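You operate a simulated robot arm through the tools that you are given. There is no shell and no other tool.

You are at the controls of a simulated robot arm. One attempt, no reset.

Task
Tap the end frame square, then tighten both wing bolts.
Fine: mallet on the sliding rail till the needle is in the green, mallet back, blue and orange bolts tight after that; no hand in the way of the blow. Set down upright: white block mallet.
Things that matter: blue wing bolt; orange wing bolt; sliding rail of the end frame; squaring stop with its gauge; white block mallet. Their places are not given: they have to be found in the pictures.

It is judged by the outcome, as a careful person would: the job done as asked, and still so three seconds after it is handed in. It fails if anything else is knocked over, pushed out of place, dropped, spilled or broken.

Robot
A 5-joint arm with a two-finger parallel gripper, fixed in place. Base frame: the origin is at the foot of the arm, x ahead of it, y to its left, z up. Lengths are in m, angles in degrees, forces in N, time in s.
With the tool pointing down near the work surface it reaches from about 0.58 to 0.94 m from the base axis. Its first joint turns from -149.0 to 149.0 degrees. Payload 1.57 kg.
The tool frame sits at the grasp point between the pads (the TCP): z along the fingers, y along the line on which they close. The tips reach 0.03 m beyond it. Largest opening 0.11 m; finger width 0.024, thickness 0.012; the body of the gripper, 0.048 by 0.112 m, starts 0.078 m behind the TCP.
Orientation is told as [roll, pitch, yaw] about the base's x, y, z axes, in that order, counted from this pose: with the fingers straight down and closing along the base's y, the tool's x points along the base's -x, its y along +y and its z along -z.

Tools
- The arm moves only by the tool nudge_tool. Its argument "commands" is a list of rows, each a list of 7 numbers: the turn, a rotation vector about the base's x, y, z in units of 60 degrees (1.0 is 60 degrees), then the shift along the base's x, y, z in units of 200 mm (1.0 is 200 mm), then the gripper command, from -1 (fully open) to 1 (shut), values between in proportion. In form: [[rx, ry, rz, tx, ty, tz, claw], ...]. A call has 1 to 20 rows; each row is the pose to reach, as a shift and turn from the pose commanded when the call began. A call with a number of a shift or a turn outside -1 to 1 is refused whole. A row lasts 0.2 s, in which the tool goes at most 0.05 m and 8.6 degrees; a call with a longer step from one row to the next is refused whole, and so is a gripper value outside its range. A pose out of reach is approached as far as the arm can. The call stops where the force on the tool passes 40 N (or 10 N more than at its start, if that is more) or the arm is blocked; 0.2 s more then pass. Each finger travels about 0.072 m/s and halts on what it meets, pressing with about 36 N; the grip force reading is that of the motor and also rises with nothing between the fingers. The clock runs only during rows and for 0.2 s after the last one: add rows that repeat a pose to give the fingers time. It gives the time, the measured TCP pose, the force on the tool (base axes), the opening and the grip force at its end, in the units of the frame above (readings bear some noise), with the torque about the TCP (base axes, N m) and any sound that the robot's microphone picked up.
- Cameras (640 x 400 px; columns grow to the right, rows downward): "scene" is fixed at [0.3978, -0.6495, 1.4311]; the picture's right is [1.00, -0.09, 0.00], its down [-0.02, -0.24, -0.97] and it looks along [0.08, 0.97, -0.24] (base axes); focal length 320 px, centre (320, 200). "wrist" rides on the gripper at [0.07, 0.016, -0.141] in the tool frame; the picture's right is [-0.23, 0.97, 0.00], its down [-0.85, -0.20, -0.48] and it looks along [-0.47, -0.11, 0.88] (tool axes); focal length 222 px, centre (320, 200).
- snapshot(camera): a new picture of that camera. It takes no simulated time.
- move_column(by): slides the trunk up (or, below 0, down) by that many m; the arm rides with it, the base frame stays. It gives what a move gives, with no picture.
- probe_pixels(camera, pixels): there is no depth. For up to 12 entries [column, row, z] of the newest picture of that camera ("zoom" is the newest enlarged one), the place [x, y] in the base frame at which the ray of that pixel passes the height z, good to about 0.003 m. It takes no simulated time.
- inspect(camera, box): a new picture of the part [left, top, right, bottom] of that camera's present view, enlarged. It takes no simulated time.
- finish_job(): hands the job in; it is judged then, once.

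Open the gripper and draw the arm clear of the work before you hand the job in, unless the task says otherwise.

The tools are called after ">>>" as name(argument=value, ...) on one line, values as JSON. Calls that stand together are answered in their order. nudge_tool: Moves the arm, as the interface text tells. Its arguments: {"type":"object","properties":{"commands":{"type":"array"}},"required":["commands"]} The other tools are called the same way: move_column (by) slides the trunk up or down; snapshot (camera) takes a picture; probe_pixels (camera, pixels) gives the place at which the rays of pixels pass given heights; inspect (camera, box) takes an enlarged picture of a part of a camera's view; finish_job () hands the job in.

At the start:

```text
time_s: 0.0
tool_pos: [0.5092, 0.4222, 1.158]
orientation: [0.0, -0.1, 0.0]
force: [0.1, -0.4, -0.3]
ft_torque: [0.0, 0.02, -0.04]
gripper_width: 0.1098
gripper_force: 0.2
trunk travel left (down, up): [-0.892, 0.078]
```

scene: 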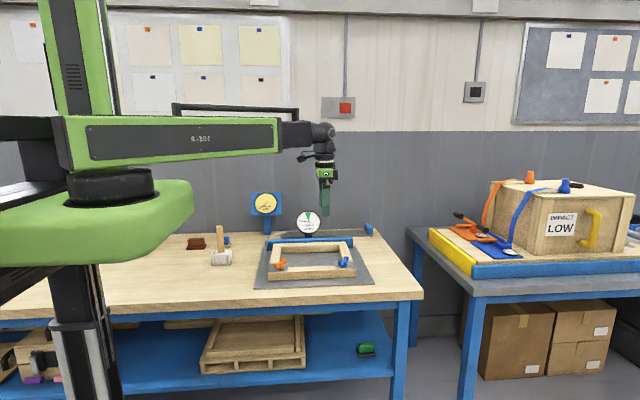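
wrist: 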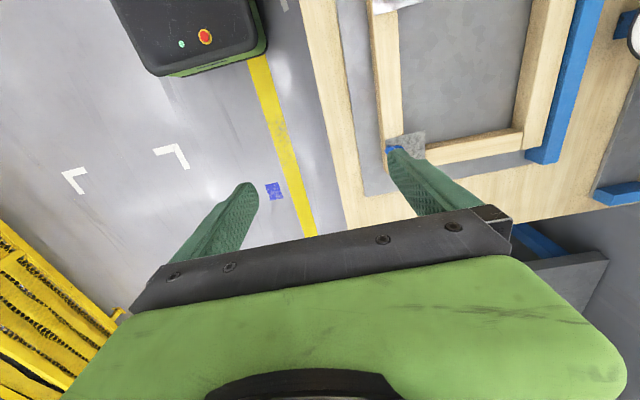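

The scene picture shows the bench with the frame at about (312,262), gauges at (265,205) and (308,222), and the mallet at (221,250). I enlarge these parts to read them.

>>> inspect(camera="scene", box=[240, 180, 400, 300])

>>> inspect(camera="scene", box=[170, 210, 270, 280])

>>> inspect(camera="wrist", box=[300, 0, 640, 210])

```text
3.33 times, centred on (320, 240) of scene
```

zoom: 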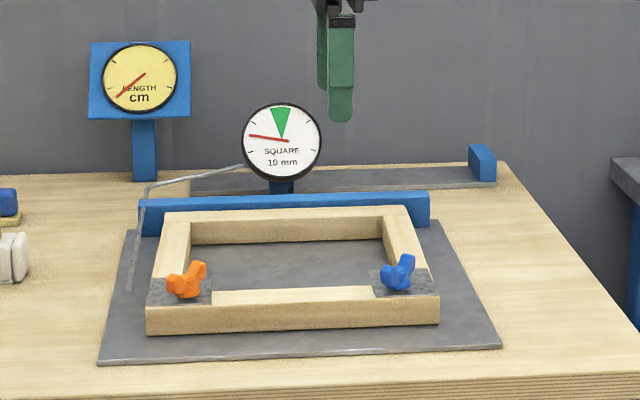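

```text
5.71 times, centred on (220, 245) of scene
```

zoom: 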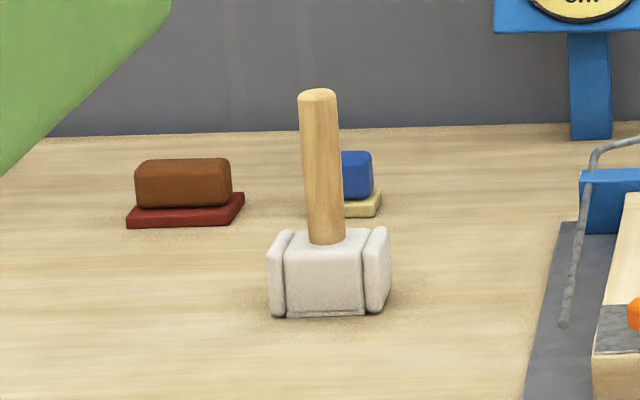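

```text
1.88 times, centred on (470, 105) of wrist
```

zoom: 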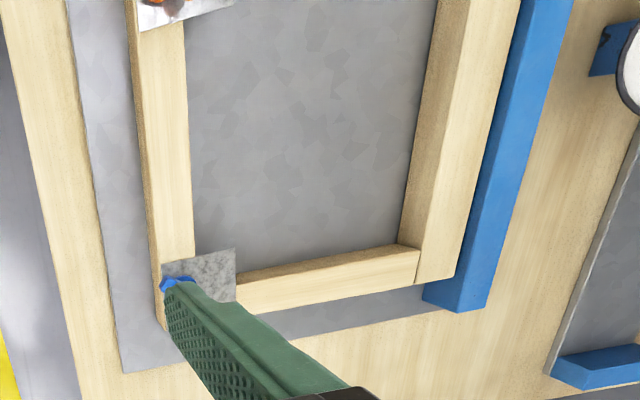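

The near rail carries an orange bolt (about 280,263) and a blue one (about 343,261). I probe matching points in both views at several heights to find the heights of the bench and the bolts.

>>> probe_pixels(camera="scene", pixels=[[343.5, 260, 0.85], [343.5, 260, 0.9], [343.5, 260, 0.95], [343.5, 260, 1.0], [355, 277, 0.85], [355, 277, 0.9], [355, 277, 0.95], [355, 277, 1.0], [374, 284, 0.85], [374, 284, 0.9], [374, 284, 0.95], [374, 284, 1.0]])

>>> probe_pixels(camera="wrist", pixels=[[391.5, 149.5, 0.85], [391.5, 149.5, 0.9], [391.5, 149.5, 0.95], [391.5, 149.5, 1.0], [365, 197, 0.85], [365, 197, 0.9], [365, 197, 0.95], [365, 197, 1.0]])

```text
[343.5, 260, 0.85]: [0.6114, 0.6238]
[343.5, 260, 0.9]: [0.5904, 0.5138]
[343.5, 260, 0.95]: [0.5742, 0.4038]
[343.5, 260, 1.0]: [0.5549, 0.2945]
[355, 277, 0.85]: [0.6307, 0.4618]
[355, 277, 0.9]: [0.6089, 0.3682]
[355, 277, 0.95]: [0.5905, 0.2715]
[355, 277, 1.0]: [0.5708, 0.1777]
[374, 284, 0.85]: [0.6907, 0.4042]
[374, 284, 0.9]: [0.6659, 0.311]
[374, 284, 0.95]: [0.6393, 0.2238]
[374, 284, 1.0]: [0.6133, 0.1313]
```

```text
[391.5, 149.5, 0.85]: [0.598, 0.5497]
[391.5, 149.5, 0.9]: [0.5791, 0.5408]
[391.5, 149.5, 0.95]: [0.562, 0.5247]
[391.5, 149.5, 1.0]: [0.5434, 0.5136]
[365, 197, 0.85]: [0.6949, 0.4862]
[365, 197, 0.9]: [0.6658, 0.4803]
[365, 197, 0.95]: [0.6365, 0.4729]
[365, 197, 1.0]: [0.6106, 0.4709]
```

The blue bolt comes out at about (0.59, 0.545, 0.885), which puts the bench top near z≈0.80. I move the arm left, still high, to see the frame's left end and the mallet from above.

>>> nudge_tool(commands=[[0, 0, 0, -0.2, 0.1, 0, -1], [0, 0, 0, -0.4, 0.2, 0, -1], [0, 0, 0, -0.6, 0.3, 0, -1], [0, 0, 0, -0.8, 0.4, 0, -1], [0, 0, 0, -1.0, 0.5, 0, -1], [0, 0, 0, -1.0, 0.6, 0, -1], [0, 0, 0, -1.0, 0.6, 0, -1]])

>>> snapshot(camera="wrist")

>>> snapshot(camera="scene")

```text
time_s: 1.6
tool_pos: [0.31, 0.5417, 1.1585]
orientation: [0.0, 0.0, 0.0]
force: [0.7, -0.1, -0.3]
ft_torque: [0.0, 0.01, 0.01]
gripper_width: 0.1098
gripper_force: 0.0
trunk travel left (down, up): [-0.892, 0.078]
```

```text
taken
```

wrist: 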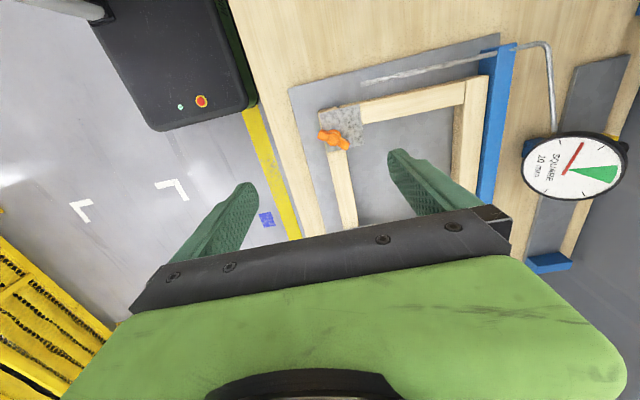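

```text
taken
```

scene: 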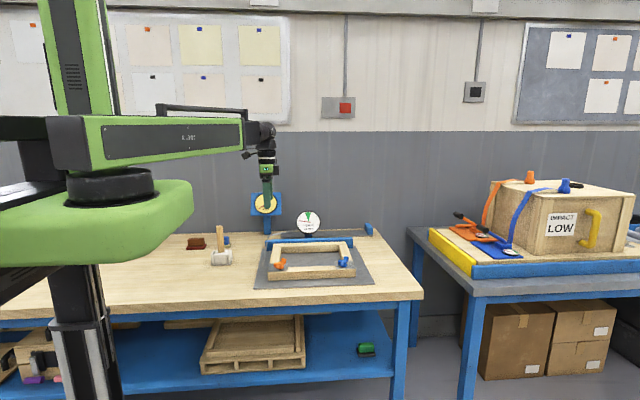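

>>> inspect(camera="wrist", box=[270, 20, 530, 220])

>>> probe_pixels(camera="wrist", pixels=[[288, 90, 0.8], [500, 34, 0.8], [333, 139, 0.88], [318, 110, 0.85], [486, 77, 0.85], [362, 84, 0.88], [362, 84, 0.82]])

>>> probe_pixels(camera="scene", pixels=[[280, 263, 0.88], [221, 264, 0.8], [220, 227, 0.93], [220, 227, 0.91], [197, 247, 0.8], [268, 246, 0.8], [254, 289, 0.8], [374, 284, 0.8], [268, 277, 0.81], [355, 277, 0.81]])

```text
2.00 times, centred on (400, 120) of wrist
```

zoom: 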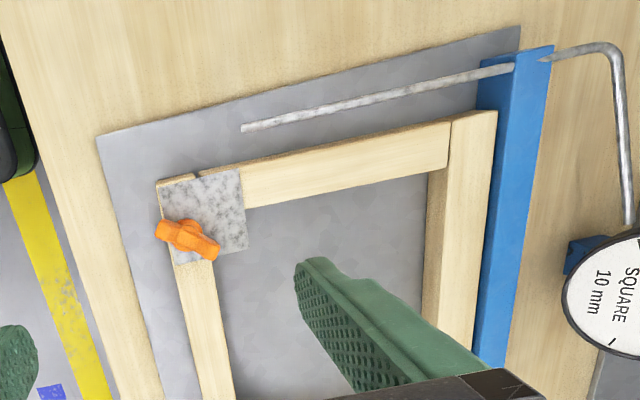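

```text
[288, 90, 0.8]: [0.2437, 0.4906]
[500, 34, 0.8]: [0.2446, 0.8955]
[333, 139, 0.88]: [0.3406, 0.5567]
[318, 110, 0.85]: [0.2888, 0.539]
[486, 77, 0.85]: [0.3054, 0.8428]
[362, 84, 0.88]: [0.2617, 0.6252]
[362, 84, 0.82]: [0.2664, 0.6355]
```

```text
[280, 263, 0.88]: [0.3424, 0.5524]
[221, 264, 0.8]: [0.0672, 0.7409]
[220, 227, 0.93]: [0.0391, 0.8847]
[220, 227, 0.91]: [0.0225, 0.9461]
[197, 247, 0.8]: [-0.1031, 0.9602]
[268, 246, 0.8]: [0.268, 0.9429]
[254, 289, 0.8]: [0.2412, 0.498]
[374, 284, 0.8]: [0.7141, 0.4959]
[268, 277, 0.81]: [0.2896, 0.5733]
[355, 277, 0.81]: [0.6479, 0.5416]
```

From the wrist view the left rail runs from about (0.305, 0.843) to (0.289, 0.539), so the near corner seems pushed out towards -x. I turn the wrist and drop a little, to see the whole near rail from right above.

>>> nudge_tool(commands=[[0, 0, -0.14, 0.1, -0.05, -0.1, -1], [0, 0, -0.28, 0.2, -0.1, -0.2, -1], [0, 0, -0.42, 0.3, -0.15, -0.3, -1], [0, 0, -0.56, 0.4, -0.2, -0.4, -1], [0, 0, -0.7, 0.5, -0.25, -0.5, -1], [0, 0, -0.84, 0.6, -0.3, -0.6, -1], [0, 0, -0.98, 0.7, -0.35, -0.65, -1], [0, 0, -1.0, 0.7, -0.35, -0.65, -1]])

>>> nudge_tool(commands=[[0, 0, -0.14, 0, 0, 0, -1], [0, 0, -0.28, 0, 0, 0, -1], [0, 0, -0.42, 0, 0, 0, -1], [0, 0, -0.5, 0, 0, 0, -1], [0, 0, -0.5, 0, 0, 0, -1]])

>>> snapshot(camera="wrist")

```text
time_s: 3.4
tool_pos: [0.4538, 0.4758, 1.1583]
orientation: [0.0, 0.0, -60.1]
force: [-0.3, 0.3, 0.0]
ft_torque: [0.0, 0.05, -0.01]
gripper_width: 0.1098
gripper_force: 0.1
out of reach, approached as far as the arm can: row 1, 2, 3, 4, 5, 6, 7, 8
trunk travel left (down, up): [-0.892, 0.078]
```

```text
time_s: 4.6
tool_pos: [0.4503, 0.4737, 1.1588]
orientation: [0.0, 0.0, -90.1]
force: [0.1, 0.1, 0.5]
ft_torque: [0.0, 0.01, 0.03]
gripper_width: 0.1103
gripper_force: 0.0
trunk travel left (down, up): [-0.892, 0.078]
```

```text
taken
```

wrist: 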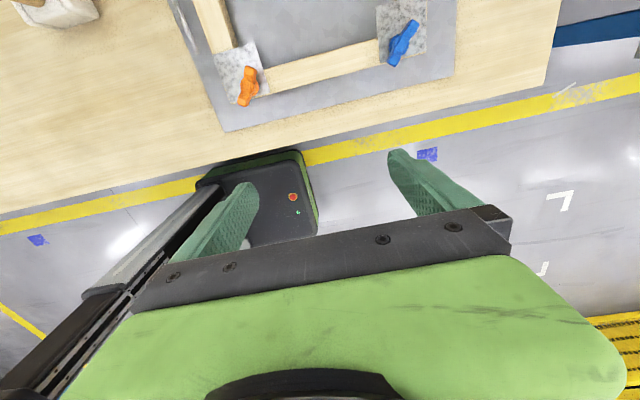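

The height did not change: low poses need the trunk lowered. I slide the trunk down by 0.12 m and look again.

>>> move_column(by=-0.12)

>>> snapshot(camera="wrist")

>>> snapshot(camera="scene")

```text
time_s: 6.1
tool_pos: [0.4503, 0.4726, 1.0391]
orientation: [0.0, 0.1, -90.0]
force: [-0.1, 0.3, 0.1]
ft_torque: [-0.03, 0.02, 0.05]
gripper_width: 0.11
gripper_force: 0.1
trunk travel left (down, up): [-0.772, 0.198]
```

```text
taken
```

wrist: 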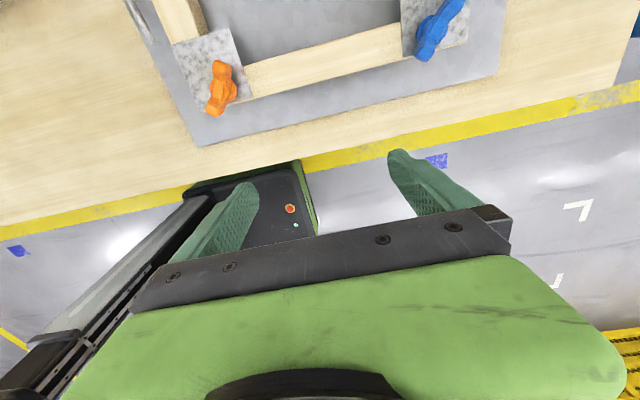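

```text
taken
```

scene: 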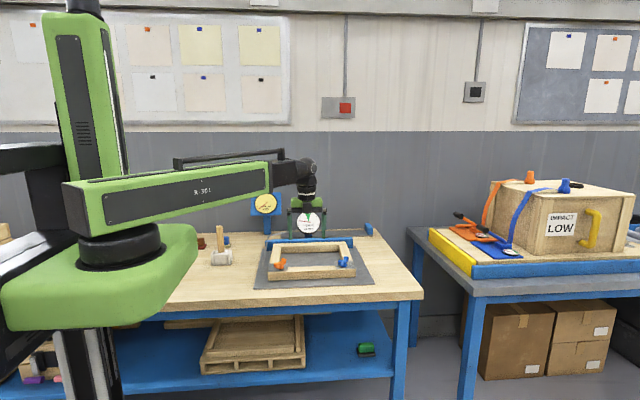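

The near rail is at rows 30-100. I move 0.07 m forward to centre it and enlarge.

>>> nudge_tool(commands=[[0, 0, 0, 0, 0.2, 0, -1], [0, 0, 0, 0, 0.4, 0, -1], [0, 0, 0, 0, 0.4, 0, -1]])

>>> inspect(camera="wrist", box=[120, 0, 540, 200])

>>> snapshot(camera="wrist")

```text
time_s: 6.9
tool_pos: [0.4497, 0.5527, 1.0387]
orientation: [0.0, 0.1, -90.1]
force: [-0.1, 0.4, -0.7]
ft_torque: [0.03, 0.01, 0.0]
gripper_width: 0.11
gripper_force: 0.1
trunk travel left (down, up): [-0.772, 0.198]
```

```text
1.52 times, centred on (330, 100) of wrist
```

zoom: 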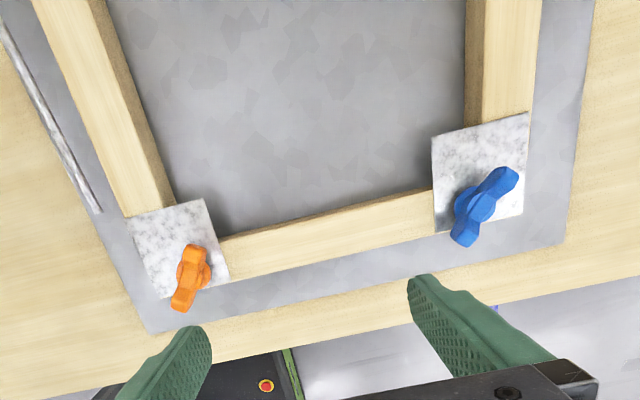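

```text
taken
```

wrist: 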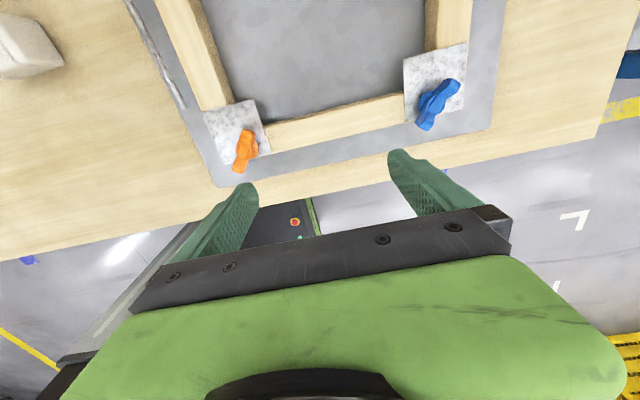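

I probe the plate corners, rail inner corners and bolts in the enlarged picture, to get the skew of the frame.

>>> probe_pixels(camera="zoom", pixels=[[128, 218, 0.85], [205, 199, 0.85], [229, 280, 0.85], [431, 137, 0.85], [529, 111, 0.85], [436, 232, 0.85], [32, 0, 0.85], [543, 0, 0.85], [100, 212, 0.85], [192, 275, 0.88], [478, 207, 0.88], [530, 111, 0.83]])

>>> inspect(camera="scene", box=[255, 230, 375, 300])

```text
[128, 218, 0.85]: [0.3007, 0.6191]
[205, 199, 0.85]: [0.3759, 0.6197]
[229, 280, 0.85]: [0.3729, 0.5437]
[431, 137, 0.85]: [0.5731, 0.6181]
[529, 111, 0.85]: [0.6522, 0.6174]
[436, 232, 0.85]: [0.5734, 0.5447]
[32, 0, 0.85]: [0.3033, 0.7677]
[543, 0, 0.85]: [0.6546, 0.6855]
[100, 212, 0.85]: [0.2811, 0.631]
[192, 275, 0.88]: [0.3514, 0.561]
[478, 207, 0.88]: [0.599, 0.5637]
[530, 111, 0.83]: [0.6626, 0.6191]
```

```text
5.33 times, centred on (315, 265) of scene
```

zoom: 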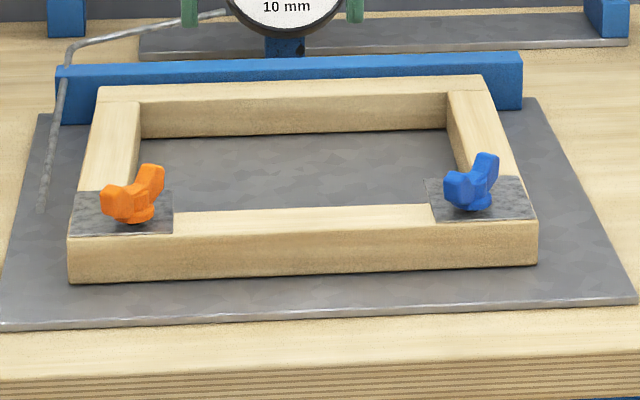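

The plates sit at x 0.30-0.375 and 0.573-0.652. Measured against the camera's vanishing point, the near rail is about 9 mm too far towards -x, so it needs a tap on its left end towards +x. I probe a few heights, then go over the mallet.

>>> probe_pixels(camera="zoom", pixels=[[68, 237, 0.85], [68, 237, 0.86], [68, 284, 0.8], [68, 284, 0.81], [40, 210, 0.81], [40, 210, 0.82], [40, 210, 0.83], [40, 210, 0.84], [0, 330, 0.8], [640, 352, 0.8]])

>>> nudge_tool(commands=[[0, 0, 0, -0.2, 0.07, 0, -1], [0, 0, 0, -0.4, 0.14, 0, -1], [0, 0, 0, -0.6, 0.21, 0, -1], [0, 0, 0, -0.8, 0.28, 0, -1], [0, 0, 0, -1.0, 0.35, 0, -1]])

>>> nudge_tool(commands=[[0, 0, 0, -0.2, 0.07, 0, -1], [0, 0, 0, -0.4, 0.14, 0, -1], [0, 0, 0, -0.6, 0.21, 0, -1], [0, 0, 0, -0.8, 0.28, 0, -1], [0, 0, 0, -0.95, 0.35, 0, -1], [0, 0, 0, -0.95, 0.35, 0, -1]])

>>> snapshot(camera="wrist")

>>> inspect(camera="scene", box=[170, 200, 270, 280])

```text
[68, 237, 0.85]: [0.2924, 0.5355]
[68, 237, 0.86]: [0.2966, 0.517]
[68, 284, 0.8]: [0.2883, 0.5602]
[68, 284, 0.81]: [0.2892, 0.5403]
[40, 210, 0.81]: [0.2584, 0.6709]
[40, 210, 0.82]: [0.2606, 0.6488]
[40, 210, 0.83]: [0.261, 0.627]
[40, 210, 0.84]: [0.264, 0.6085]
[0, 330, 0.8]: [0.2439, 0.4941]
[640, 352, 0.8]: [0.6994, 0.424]
```

```text
time_s: 8.1
tool_pos: [0.2503, 0.6248, 1.0378]
orientation: [0.0, 0.0, -90.1]
force: [0.4, 0.3, 1.0]
ft_torque: [0.02, -0.03, -0.02]
gripper_width: 0.1101
gripper_force: 0.0
trunk travel left (down, up): [-0.772, 0.198]
```

```text
time_s: 9.5
tool_pos: [0.1045, 0.6915, 1.0382]
orientation: [-0.9, 0.3, -87.4]
force: [0.6, 0.4, -0.1]
ft_torque: [0.0, -0.01, 0.02]
gripper_width: 0.1101
gripper_force: 0.1
out of reach, approached as far as the arm can: row 4, 5, 6
trunk travel left (down, up): [-0.772, 0.198]
```

```text
taken
```

wrist: 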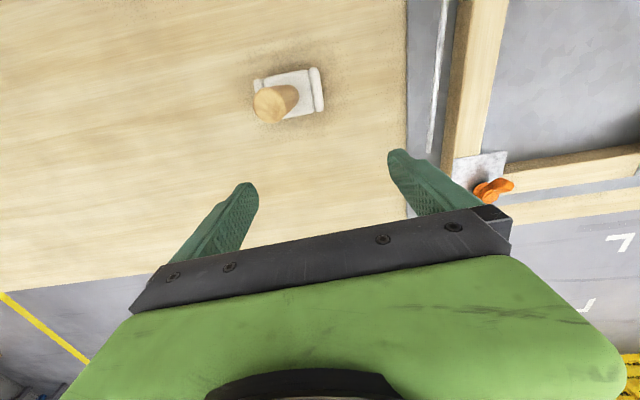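

```text
5.00 times, centred on (220, 240) of scene
```

zoom: 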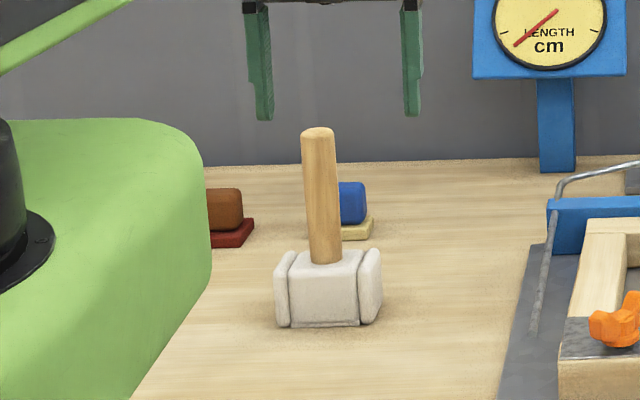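

The mallet's handle top is at wrist (270,104) and its white head at about (288,92). I probe both views for its place and height.

>>> probe_pixels(camera="wrist", pixels=[[268, 104, 0.9], [268, 104, 0.93], [268, 104, 0.96], [255, 81, 0.845], [260, 118, 0.82], [311, 67, 0.845], [324, 92, 0.845], [324, 110, 0.8], [313, 114, 0.8], [287, 92, 0.845]])

>>> probe_pixels(camera="zoom", pixels=[[318, 131, 0.9], [318, 131, 0.93], [318, 131, 0.96], [327, 262, 0.84], [327, 262, 0.85], [325, 327, 0.8], [275, 322, 0.8], [381, 318, 0.8], [290, 252, 0.845], [372, 248, 0.845], [327, 262, 0.86]])

```text
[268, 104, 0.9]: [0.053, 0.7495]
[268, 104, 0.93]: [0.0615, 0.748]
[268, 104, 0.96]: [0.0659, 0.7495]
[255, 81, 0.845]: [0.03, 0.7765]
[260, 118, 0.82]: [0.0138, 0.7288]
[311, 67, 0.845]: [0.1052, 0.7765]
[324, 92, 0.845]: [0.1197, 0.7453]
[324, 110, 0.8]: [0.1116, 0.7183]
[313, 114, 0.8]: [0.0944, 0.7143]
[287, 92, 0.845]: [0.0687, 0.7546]
```

```text
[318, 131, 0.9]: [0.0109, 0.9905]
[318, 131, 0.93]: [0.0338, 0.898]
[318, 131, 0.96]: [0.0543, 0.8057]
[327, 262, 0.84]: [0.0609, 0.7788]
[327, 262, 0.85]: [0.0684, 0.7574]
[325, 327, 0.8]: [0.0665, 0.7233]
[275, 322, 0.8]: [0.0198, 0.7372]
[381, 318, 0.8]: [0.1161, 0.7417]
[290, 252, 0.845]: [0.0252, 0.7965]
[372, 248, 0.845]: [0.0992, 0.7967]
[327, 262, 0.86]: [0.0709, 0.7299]
```

The handle top comes out at (0.068, 0.749, 0.978), and the head spans x 0.02-0.117, y 0.72-0.78, z 0.80-0.852. I turn the wrist to yaw +90, so the fingers close along the blow line x, while staying above the handle.

>>> nudge_tool(commands=[[0, 0, 0.14, 0.05, -0.05, 0, -1], [0, 0, 0.28, 0.1, -0.1, 0, -1], [0, 0, 0.42, 0.1, -0.1, 0, -1], [0, 0, 0.56, 0.1, -0.1, 0, -1], [0, 0, 0.7, 0.1, -0.1, 0, -1], [0, 0, 0.84, 0.1, -0.1, 0, -1], [0, 0, 0.98, 0.1, -0.1, 0, -1], [0, 0, 1.0, 0.1, -0.1, 0, -1]])

>>> nudge_tool(commands=[[0, 0, 0.14, 0, 0, 0, -1], [0, 0, 0.28, 0, 0, 0, -1], [0, 0, 0.42, 0, 0, 0, -1], [0, 0, 0.56, 0, 0, 0, -1], [0, 0, 0.7, 0, 0, 0, -1], [0, 0, 0.84, 0, 0, 0, -1], [0, 0, 0.98, 0, 0, 0, -1], [0, 0, 1.0, 0, 0, 0, -1]])

>>> nudge_tool(commands=[[0, 0, 0.14, 0, 0, 0, -1], [0, 0, 0.28, 0, 0, 0, -1], [0, 0, 0.42, 0, 0, 0, -1], [0, 0, 0.56, 0, 0, 0, -1], [0, 0, 0.7, 0, 0, 0, -1], [0, 0, 0.84, 0, 0, 0, -1], [0, 0, 0.98, 0, 0, 0, -1], [0, 0, 1.0, 0, 0, 0, -1], [0, 0, 1.0, 0, 0, 0, -1]])

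>>> snapshot(camera="wrist")

```text
time_s: 11.3
tool_pos: [0.1228, 0.6712, 1.0384]
orientation: [-0.9, 0.1, -27.2]
force: [-0.7, -0.4, 0.1]
ft_torque: [0.0, -0.01, 0.02]
gripper_width: 0.1096
gripper_force: 0.1
trunk travel left (down, up): [-0.772, 0.198]
```

```text
time_s: 13.1
tool_pos: [0.1216, 0.6717, 1.0387]
orientation: [-0.9, 0.2, 32.8]
force: [-0.3, 0.7, -0.4]
ft_torque: [0.04, 0.02, -0.04]
gripper_width: 0.1097
gripper_force: 0.0
trunk travel left (down, up): [-0.772, 0.198]
```

```text
time_s: 15.1
tool_pos: [0.1217, 0.6724, 1.038]
orientation: [-0.9, 0.2, 92.7]
force: [0.3, 0.3, 0.2]
ft_torque: [0.0, 0.0, 0.0]
gripper_width: 0.11
gripper_force: 0.1
trunk travel left (down, up): [-0.772, 0.198]
```

```text
taken
```

wrist: 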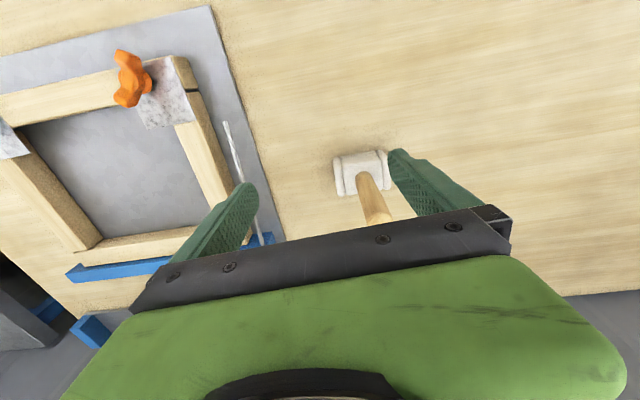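

Yaw is now 92.7. I straighten to 90 with no roll, centre over the handle at (0.068, 0.749) and check the picture.

>>> nudge_tool(commands=[[0.008, 0, -0.03, -0.1, 0.15, 0, -1], [0.015, 0, -0.045, -0.2, 0.3, 0, -1], [0.015, 0, -0.045, -0.268, 0.384, 0, -1], [0.015, 0, -0.045, -0.268, 0.384, 0, -1]])

>>> snapshot(camera="wrist")

>>> inspect(camera="scene", box=[170, 180, 270, 280])

```text
time_s: 16.1
tool_pos: [0.0688, 0.7486, 1.0392]
orientation: [-1.0, -0.8, 90.0]
force: [-0.3, -0.1, -0.5]
ft_torque: [0.01, 0.0, 0.0]
gripper_width: 0.1102
gripper_force: 0.0
trunk travel left (down, up): [-0.772, 0.198]
```

```text
taken
```

wrist: 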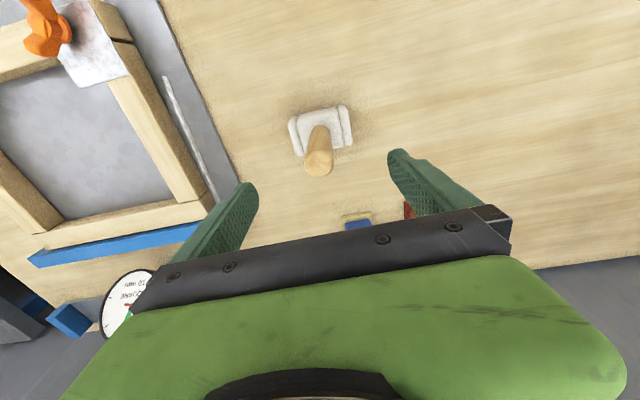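

```text
4.00 times, centred on (220, 230) of scene
```

zoom: 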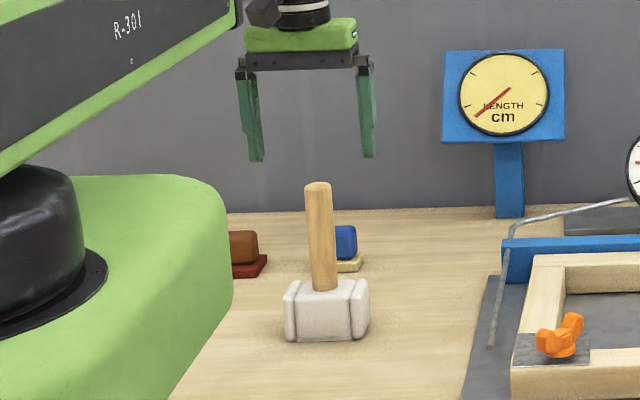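

The tool has a tilt of about 1 degree, and in the scene zoom the handle (318) is a little right of the fingers' middle (312). I probe the handle top again in the new view before going down.

>>> probe_pixels(camera="wrist", pixels=[[319, 164, 0.978], [319, 164, 0.97], [320, 128, 0.853], [293, 138, 0.845], [351, 128, 0.845]])

>>> probe_pixels(camera="zoom", pixels=[[318, 187, 0.978], [318, 187, 0.97], [320, 288, 0.853], [256, 160, 1.008], [368, 157, 1.008]])

>>> nudge_tool(commands=[[-0.0133, 0.0167, 0, 0, 0, 0, -1], [-0.0133, 0.0167, 0, 0, 0, 0, -1]])

```text
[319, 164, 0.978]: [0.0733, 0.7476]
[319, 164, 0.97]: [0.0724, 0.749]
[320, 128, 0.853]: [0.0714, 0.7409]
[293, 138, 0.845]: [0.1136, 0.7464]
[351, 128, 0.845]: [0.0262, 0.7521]
```

```text
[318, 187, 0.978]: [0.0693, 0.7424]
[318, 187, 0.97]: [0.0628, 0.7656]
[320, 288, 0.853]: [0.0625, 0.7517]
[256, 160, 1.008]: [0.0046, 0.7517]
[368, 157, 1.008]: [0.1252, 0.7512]
```

```text
time_s: 16.7
tool_pos: [0.0692, 0.7474, 1.0388]
orientation: [0.0, 0.1, 89.8]
force: [0.9, 0.5, -1.0]
ft_torque: [0.01, 0.0, -0.03]
gripper_width: 0.1101
gripper_force: 0.0
trunk travel left (down, up): [-0.772, 0.198]
```

The handle is at (0.070, 0.748), matching the tool at (0.069, 0.747), and the tool is now straight. I lower the trunk in two steps with the fingers open around the handle.

>>> move_column(by=-0.06)

>>> inspect(camera="scene", box=[170, 180, 270, 280])

>>> snapshot(camera="wrist")

```text
time_s: 17.7
tool_pos: [0.0679, 0.7478, 0.9795]
orientation: [-0.1, 0.0, 90.1]
force: [-0.3, -0.7, 0.1]
ft_torque: [0.06, 0.01, -0.02]
gripper_width: 0.1102
gripper_force: 0.0
trunk travel left (down, up): [-0.712, 0.258]
```

```text
4.00 times, centred on (220, 230) of scene
```

zoom: 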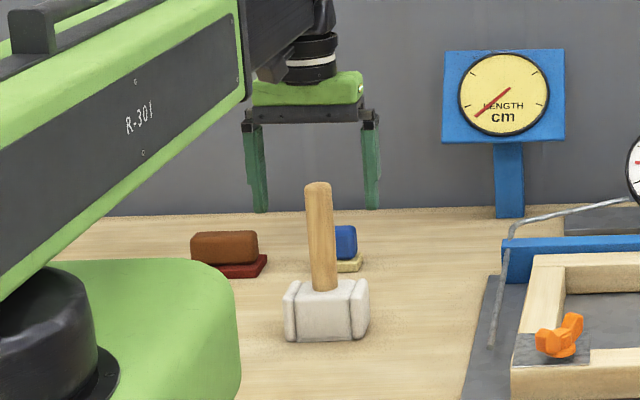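

```text
taken
```

wrist: 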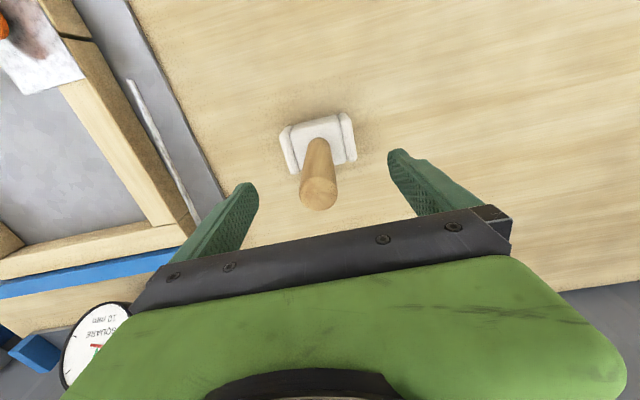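

The handle is between the fingers. I lower another 0.062 m so that the grasp point is near z 0.918.

>>> move_column(by=-0.062)

>>> inspect(camera="scene", box=[170, 180, 270, 280])

>>> snapshot(camera="wrist")

```text
time_s: 18.7
tool_pos: [0.0687, 0.7488, 0.9174]
orientation: [0.0, 0.0, 90.0]
force: [1.5, 0.2, -1.1]
ft_torque: [0.03, 0.0, -0.01]
gripper_width: 0.1096
gripper_force: 0.1
trunk travel left (down, up): [-0.65, 0.32]
```

```text
4.00 times, centred on (220, 230) of scene
```

zoom: 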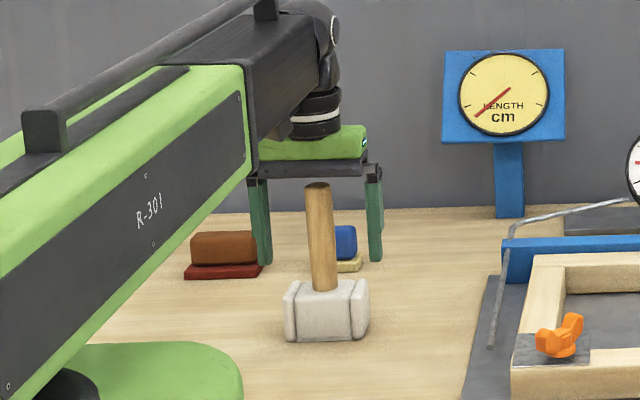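

```text
taken
```

wrist: 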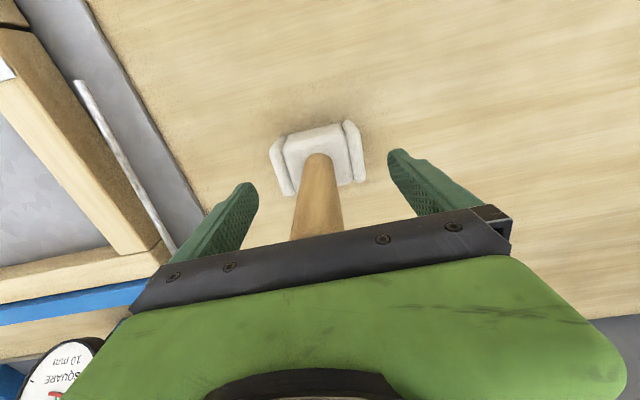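

The open fingers stand on both sides of the handle with clearance to the palm. I close on it.

>>> nudge_tool(commands=[[0, 0, 0, 0, 0, 0, 1], [0, 0, 0, 0, 0, 0, 1], [0, 0, 0, 0, 0, 0, 1], [0, 0, 0, 0, 0, 0, 1], [0, 0, 0, 0, 0, 0, 1], [0, 0, 0, 0, 0, 0, 1]])

>>> snapshot(camera="wrist")

>>> inspect(camera="scene", box=[170, 180, 270, 280])

```text
time_s: 20.1
tool_pos: [0.0684, 0.7482, 0.9153]
orientation: [-0.1, 0.1, 89.9]
force: [3.4, -0.5, 0.7]
ft_torque: [0.0, -0.72, -0.03]
gripper_width: 0.0294
gripper_force: 35.9
trunk travel left (down, up): [-0.65, 0.32]
```

```text
taken
```

wrist: 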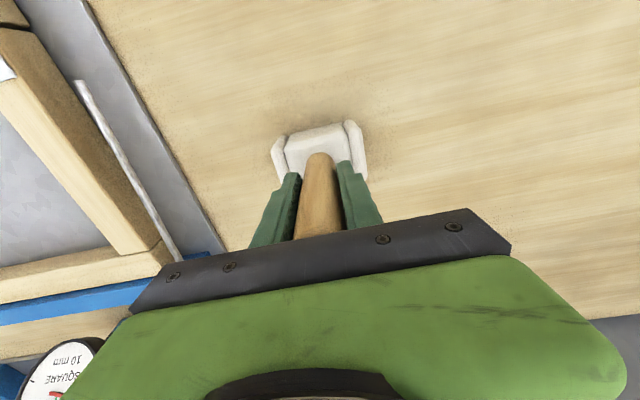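

```text
4.00 times, centred on (220, 230) of scene
```

zoom: 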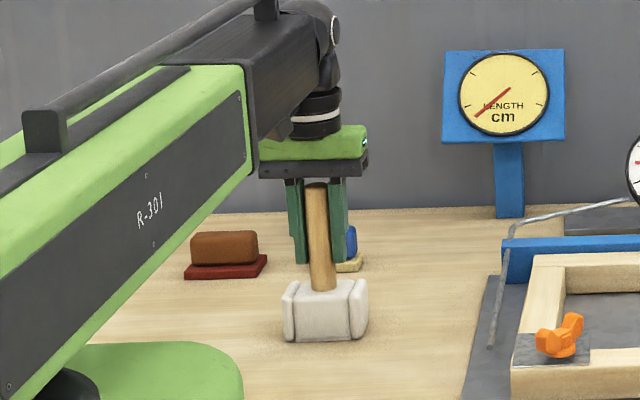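

The grip reads 29.4 mm at 36 N, so the handle is held. I lift 30 mm with the arm, to see if it can move vertically here.

>>> nudge_tool(commands=[[0, 0, 0, 0, 0, 0.05, 1], [0, 0, 0, 0, 0, 0.1, 1], [0, 0, 0, 0, 0, 0.15, 1], [0, 0, 0, 0, 0, 0.15, 1]])

>>> inspect(camera="scene", box=[170, 180, 270, 280])

```text
time_s: 21.1
tool_pos: [0.0687, 0.7473, 0.9161]
orientation: [0.1, 0.0, 89.8]
force: [4.0, 0.2, -0.4]
ft_torque: [-0.03, -0.83, -0.04]
gripper_width: 0.0293
gripper_force: 35.5
out of reach, approached as far as the arm can: row 1, 2, 3, 4
trunk travel left (down, up): [-0.65, 0.32]
```

```text
4.00 times, centred on (220, 230) of scene
```

zoom: 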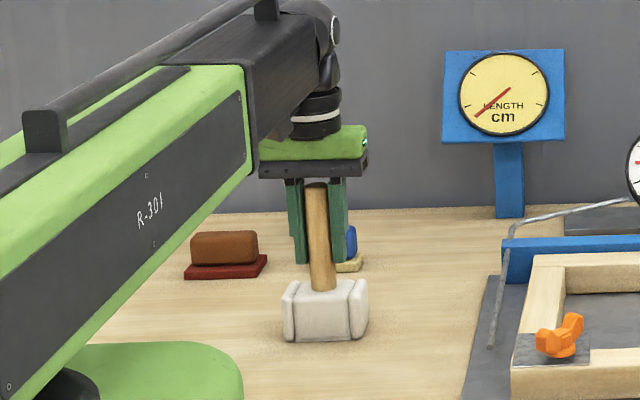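

Only the trunk changes height. I lift it 0.05 m with the mallet in the grip.

>>> move_column(by=0.05)

>>> inspect(camera="scene", box=[170, 180, 270, 280])

>>> snapshot(camera="wrist")

```text
time_s: 22.0
tool_pos: [0.0686, 0.7493, 0.9654]
orientation: [0.0, 0.1, 90.0]
force: [-1.0, -0.9, -6.3]
ft_torque: [0.04, 0.05, -0.01]
gripper_width: 0.0293
gripper_force: 36.0
trunk travel left (down, up): [-0.7, 0.27]
```

```text
4.00 times, centred on (220, 230) of scene
```

zoom: 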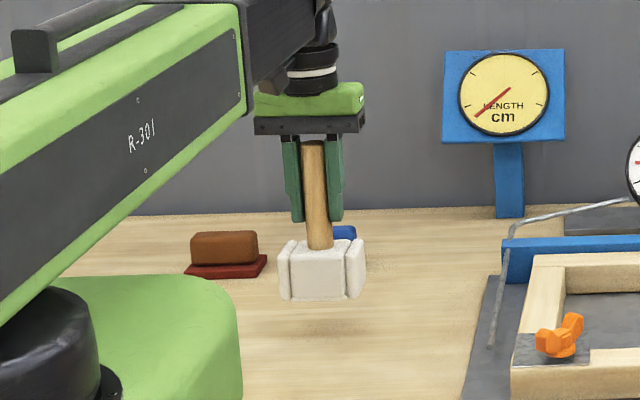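

```text
taken
```

wrist: 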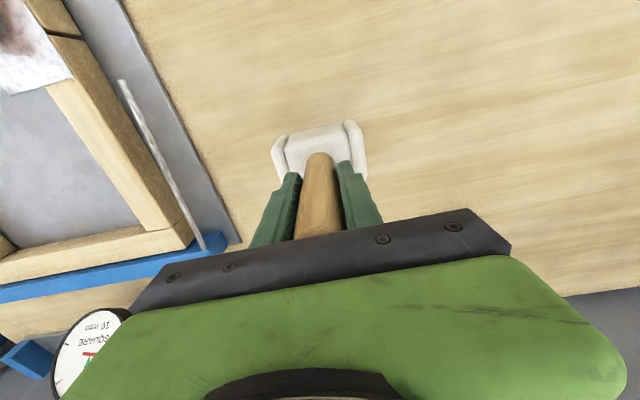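

The mallet hangs straight. I carry it to (0.18, 0.552), left of the rail's end, still high.

>>> nudge_tool(commands=[[0, 0, 0, 0.08, -0.14, 0, 1], [0, 0, 0, 0.16, -0.28, 0, 1], [0, 0, 0, 0.24, -0.42, 0, 1], [0, 0, 0, 0.32, -0.56, 0, 1], [0, 0, 0, 0.4, -0.7, 0, 1], [0, 0, 0, 0.48, -0.85, 0, 1], [0, 0, 0, 0.557, -0.985, 0, 1], [0, 0, 0, 0.557, -0.985, 0, 1]])

>>> snapshot(camera="wrist")

>>> inspect(camera="scene", box=[210, 190, 370, 290])

```text
time_s: 23.8
tool_pos: [0.181, 0.5526, 0.9656]
orientation: [0.1, 0.1, 90.0]
force: [0.3, 0.4, -6.0]
ft_torque: [-0.01, 0.0, -0.01]
gripper_width: 0.0293
gripper_force: 35.9
trunk travel left (down, up): [-0.7, 0.27]
```

```text
taken
```

wrist: 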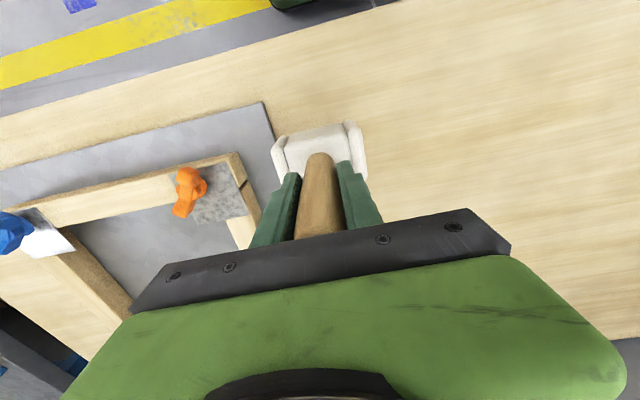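

```text
4.00 times, centred on (290, 240) of scene
```

zoom: 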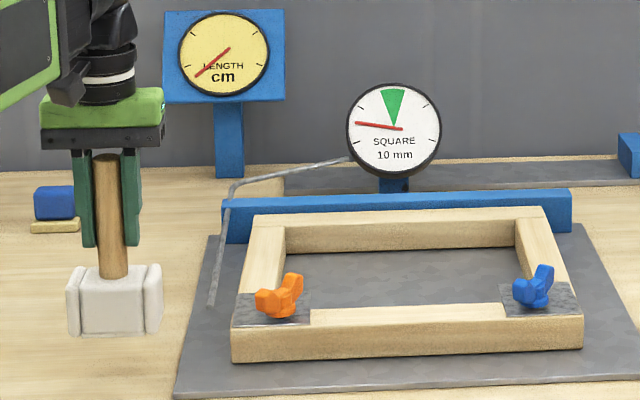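

The head is in line with the rail's left end and the way is clear. I lower the trunk 0.037 m so the head comes level with the rail.

>>> move_column(by=-0.037)

>>> inspect(camera="scene", box=[210, 190, 370, 290])

>>> inspect(camera="wrist", box=[80, 50, 400, 250])

```text
time_s: 24.6
tool_pos: [0.1811, 0.5513, 0.93]
orientation: [0.0, 0.1, 90.0]
force: [0.3, -0.6, -6.1]
ft_torque: [-0.03, 0.0, 0.0]
gripper_width: 0.029
gripper_force: 35.9
trunk travel left (down, up): [-0.663, 0.307]
```

```text
4.00 times, centred on (290, 240) of scene
```

zoom: 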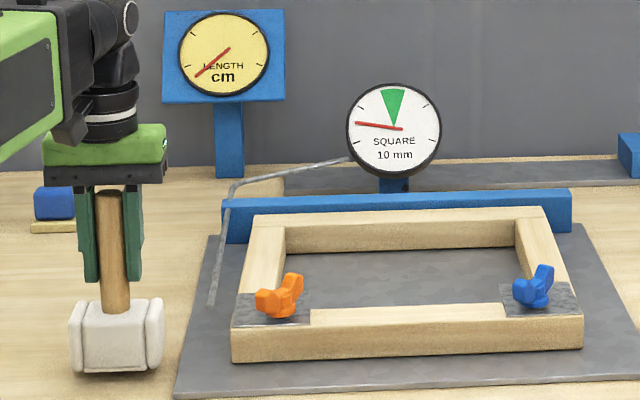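

```text
2.00 times, centred on (240, 150) of wrist
```

zoom: 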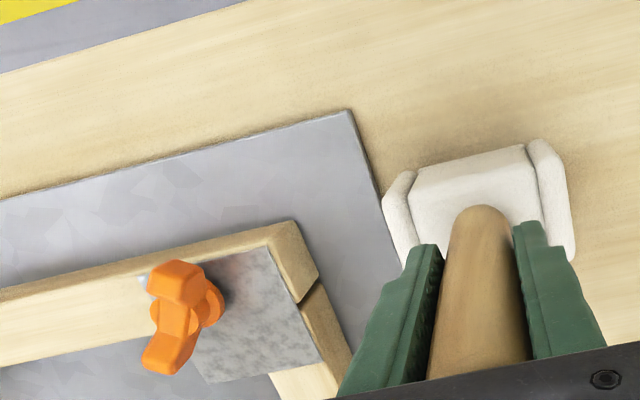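

The head's track (rows about 195-283 in the zoom) covers the rail's end face (222-270) and slightly more on the far side. I shift 5 mm towards -y and give a first careful tap: forward 65 mm, then straight back.

>>> nudge_tool(commands=[[0, 0, 0, 0, -0.025, 0, 1], [0, 0, 0, 0.1, -0.025, 0, 1], [0, 0, 0, 0.22, -0.025, 0, 1], [0, 0, 0, 0.325, -0.025, 0, 1], [0, 0, 0, 0.2, -0.025, 0, 1], [0, 0, 0, 0.1, -0.025, 0, 1], [0, 0, 0, 0.1, -0.025, 0, 1]])

>>> inspect(camera="scene", box=[210, 190, 370, 290])

>>> inspect(camera="wrist", box=[80, 50, 400, 250])

```text
time_s: 26.2
tool_pos: [0.1994, 0.5474, 0.9286]
orientation: [0.1, 0.0, 90.0]
force: [0.3, 0.0, -5.7]
ft_torque: [-0.02, -0.01, -0.02]
gripper_width: 0.0294
gripper_force: 36.2
trunk travel left (down, up): [-0.663, 0.307]
```

```text
4.00 times, centred on (290, 240) of scene
```

zoom: 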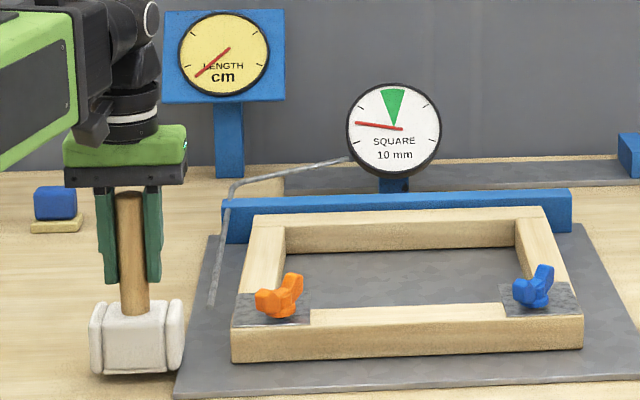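

```text
2.00 times, centred on (240, 150) of wrist
```

zoom: 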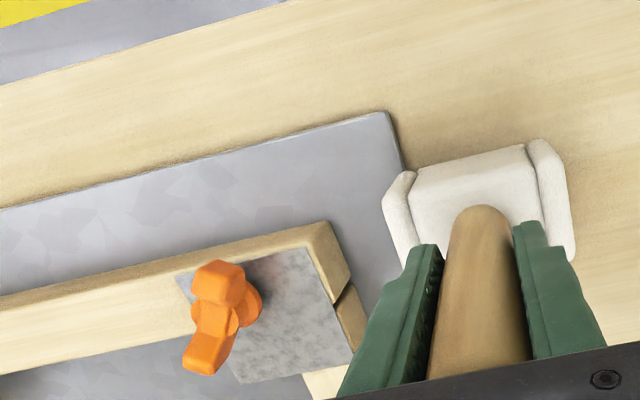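

The needle has not moved and no contact shows yet. I tap again, reaching about 7 mm further.

>>> nudge_tool(commands=[[0, 0, 0, 0.04, 0, 0, 1], [0, 0, 0, 0.16, 0, 0, 1], [0, 0, 0, 0.27, 0, 0, 1], [0, 0, 0, 0.15, 0, 0, 1], [0, 0, 0, 0, 0, 0, 1], [0, 0, 0, 0, 0, 0, 1]])

>>> inspect(camera="scene", box=[210, 190, 370, 290])

```text
time_s: 27.6
tool_pos: [0.1995, 0.5483, 0.9293]
orientation: [0.0, 0.1, 90.0]
force: [0.7, 0.4, -6.0]
ft_torque: [-0.03, -0.06, 0.05]
gripper_width: 0.0292
gripper_force: 35.7
trunk travel left (down, up): [-0.663, 0.307]
```

```text
4.00 times, centred on (290, 240) of scene
```

zoom: 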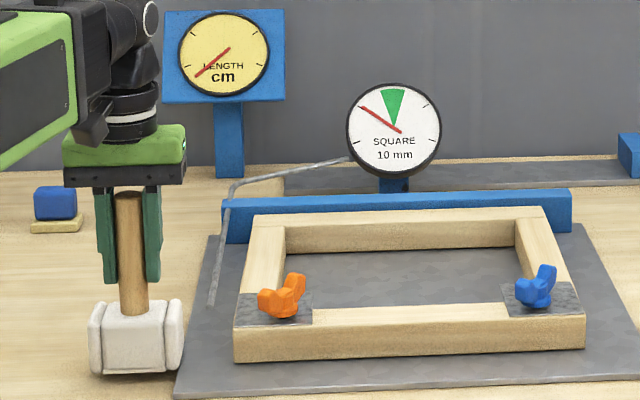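

The needle swung clockwise from about 82° to 60° left of upright, so the direction is right and the rail moved about 2.5 mm. I tap again, 3 mm further.

>>> nudge_tool(commands=[[0, 0, 0, 0.055, 0, 0, 1], [0, 0, 0, 0.175, 0, 0, 1], [0, 0, 0, 0.286, 0, 0, 1], [0, 0, 0, 0.15, 0, 0, 1], [0, 0, 0, 0, 0, 0, 1], [0, 0, 0, 0, 0, 0, 1]])

>>> inspect(camera="scene", box=[210, 190, 370, 290])

```text
time_s: 29.1
tool_pos: [0.2001, 0.5455, 0.9287]
orientation: [0.0, 0.1, 89.9]
force: [1.0, 0.6, -5.9]
ft_torque: [0.0, -0.03, -0.04]
gripper_width: 0.0292
gripper_force: 35.9
trunk travel left (down, up): [-0.663, 0.307]
```

```text
4.00 times, centred on (290, 240) of scene
```

zoom: 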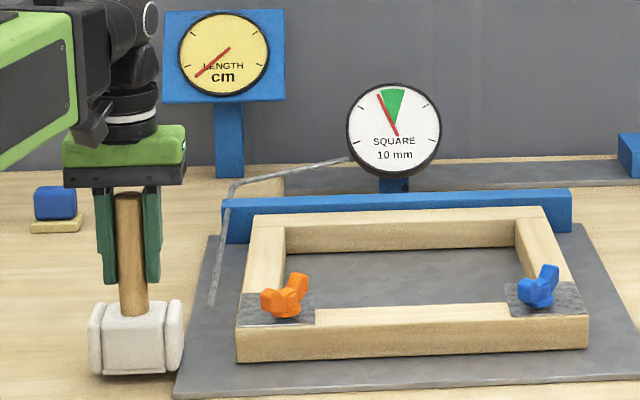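

The needle is now just left of the green. I enlarge the gauge to judge the last tap.

>>> inspect(camera="scene", box=[288, 203, 328, 240])

```text
10.81 times, centred on (308, 222) of scene
```

zoom: 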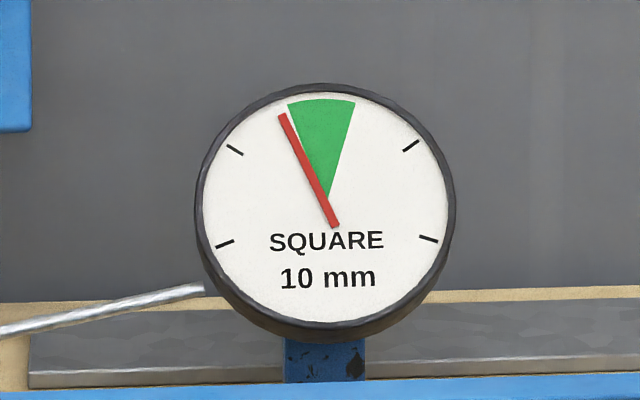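

The needle stands at about -25° with the green from about -21° to +17°, so some 23° (about 2.1 mm) is left. One more tap, 2.1 mm further at the same pace.

>>> nudge_tool(commands=[[0, 0, 0, 0.065, 0, 0, 1], [0, 0, 0, 0.185, 0, 0, 1], [0, 0, 0, 0.2955, 0, 0, 1], [0, 0, 0, 0.15, 0, 0, 1], [0, 0, 0, 0, 0, 0, 1], [0, 0, 0, 0, 0, 0, 1]])

>>> inspect(camera="scene", box=[288, 203, 328, 240])

>>> inspect(camera="scene", box=[210, 190, 370, 290])

```text
time_s: 30.4
tool_pos: [0.1986, 0.5473, 0.9296]
orientation: [0.0, 0.1, 90.1]
force: [0.3, -1.5, -6.2]
ft_torque: [-0.01, 0.0, 0.01]
gripper_width: 0.0292
gripper_force: 36.1
trunk travel left (down, up): [-0.663, 0.307]
```

```text
10.81 times, centred on (308, 222) of scene
```

zoom: 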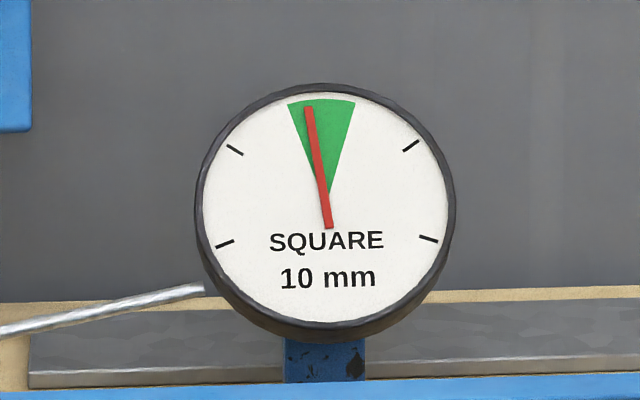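

```text
4.00 times, centred on (290, 240) of scene
```

zoom: 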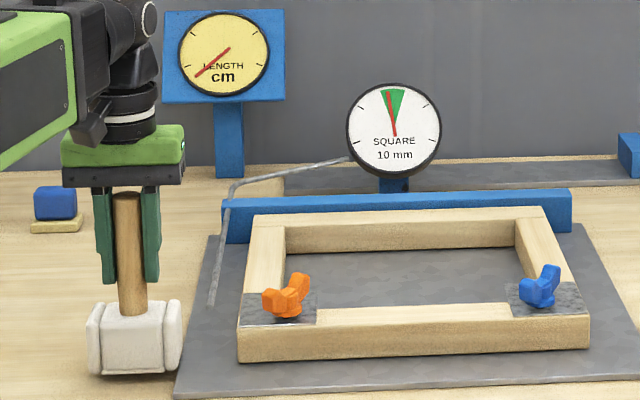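

The needle is inside the green at about -9°. One last feather tap, 0.8 mm further, should centre it and leave margin for the bolts.

>>> nudge_tool(commands=[[0, 0, 0, 0.069, 0, 0, 1], [0, 0, 0, 0.189, 0, 0, 1], [0, 0, 0, 0.2995, 0, 0, 1], [0, 0, 0, 0.15, 0, 0, 1], [0, 0, 0, 0, 0, 0, 1], [0, 0, 0, 0, 0, 0, 1]])

>>> inspect(camera="scene", box=[288, 203, 328, 240])

```text
time_s: 31.9
tool_pos: [0.2011, 0.5465, 0.9289]
orientation: [0.0, 0.1, 90.0]
force: [0.2, 0.2, -6.0]
ft_torque: [-0.04, 0.0, -0.01]
gripper_width: 0.0291
gripper_force: 36.1
trunk travel left (down, up): [-0.663, 0.307]
```

```text
10.81 times, centred on (308, 222) of scene
```

zoom: 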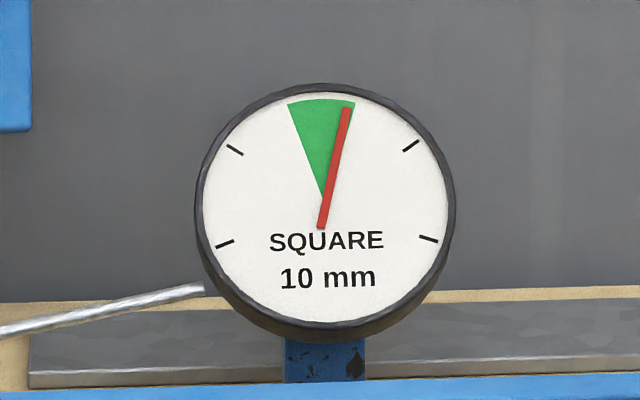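

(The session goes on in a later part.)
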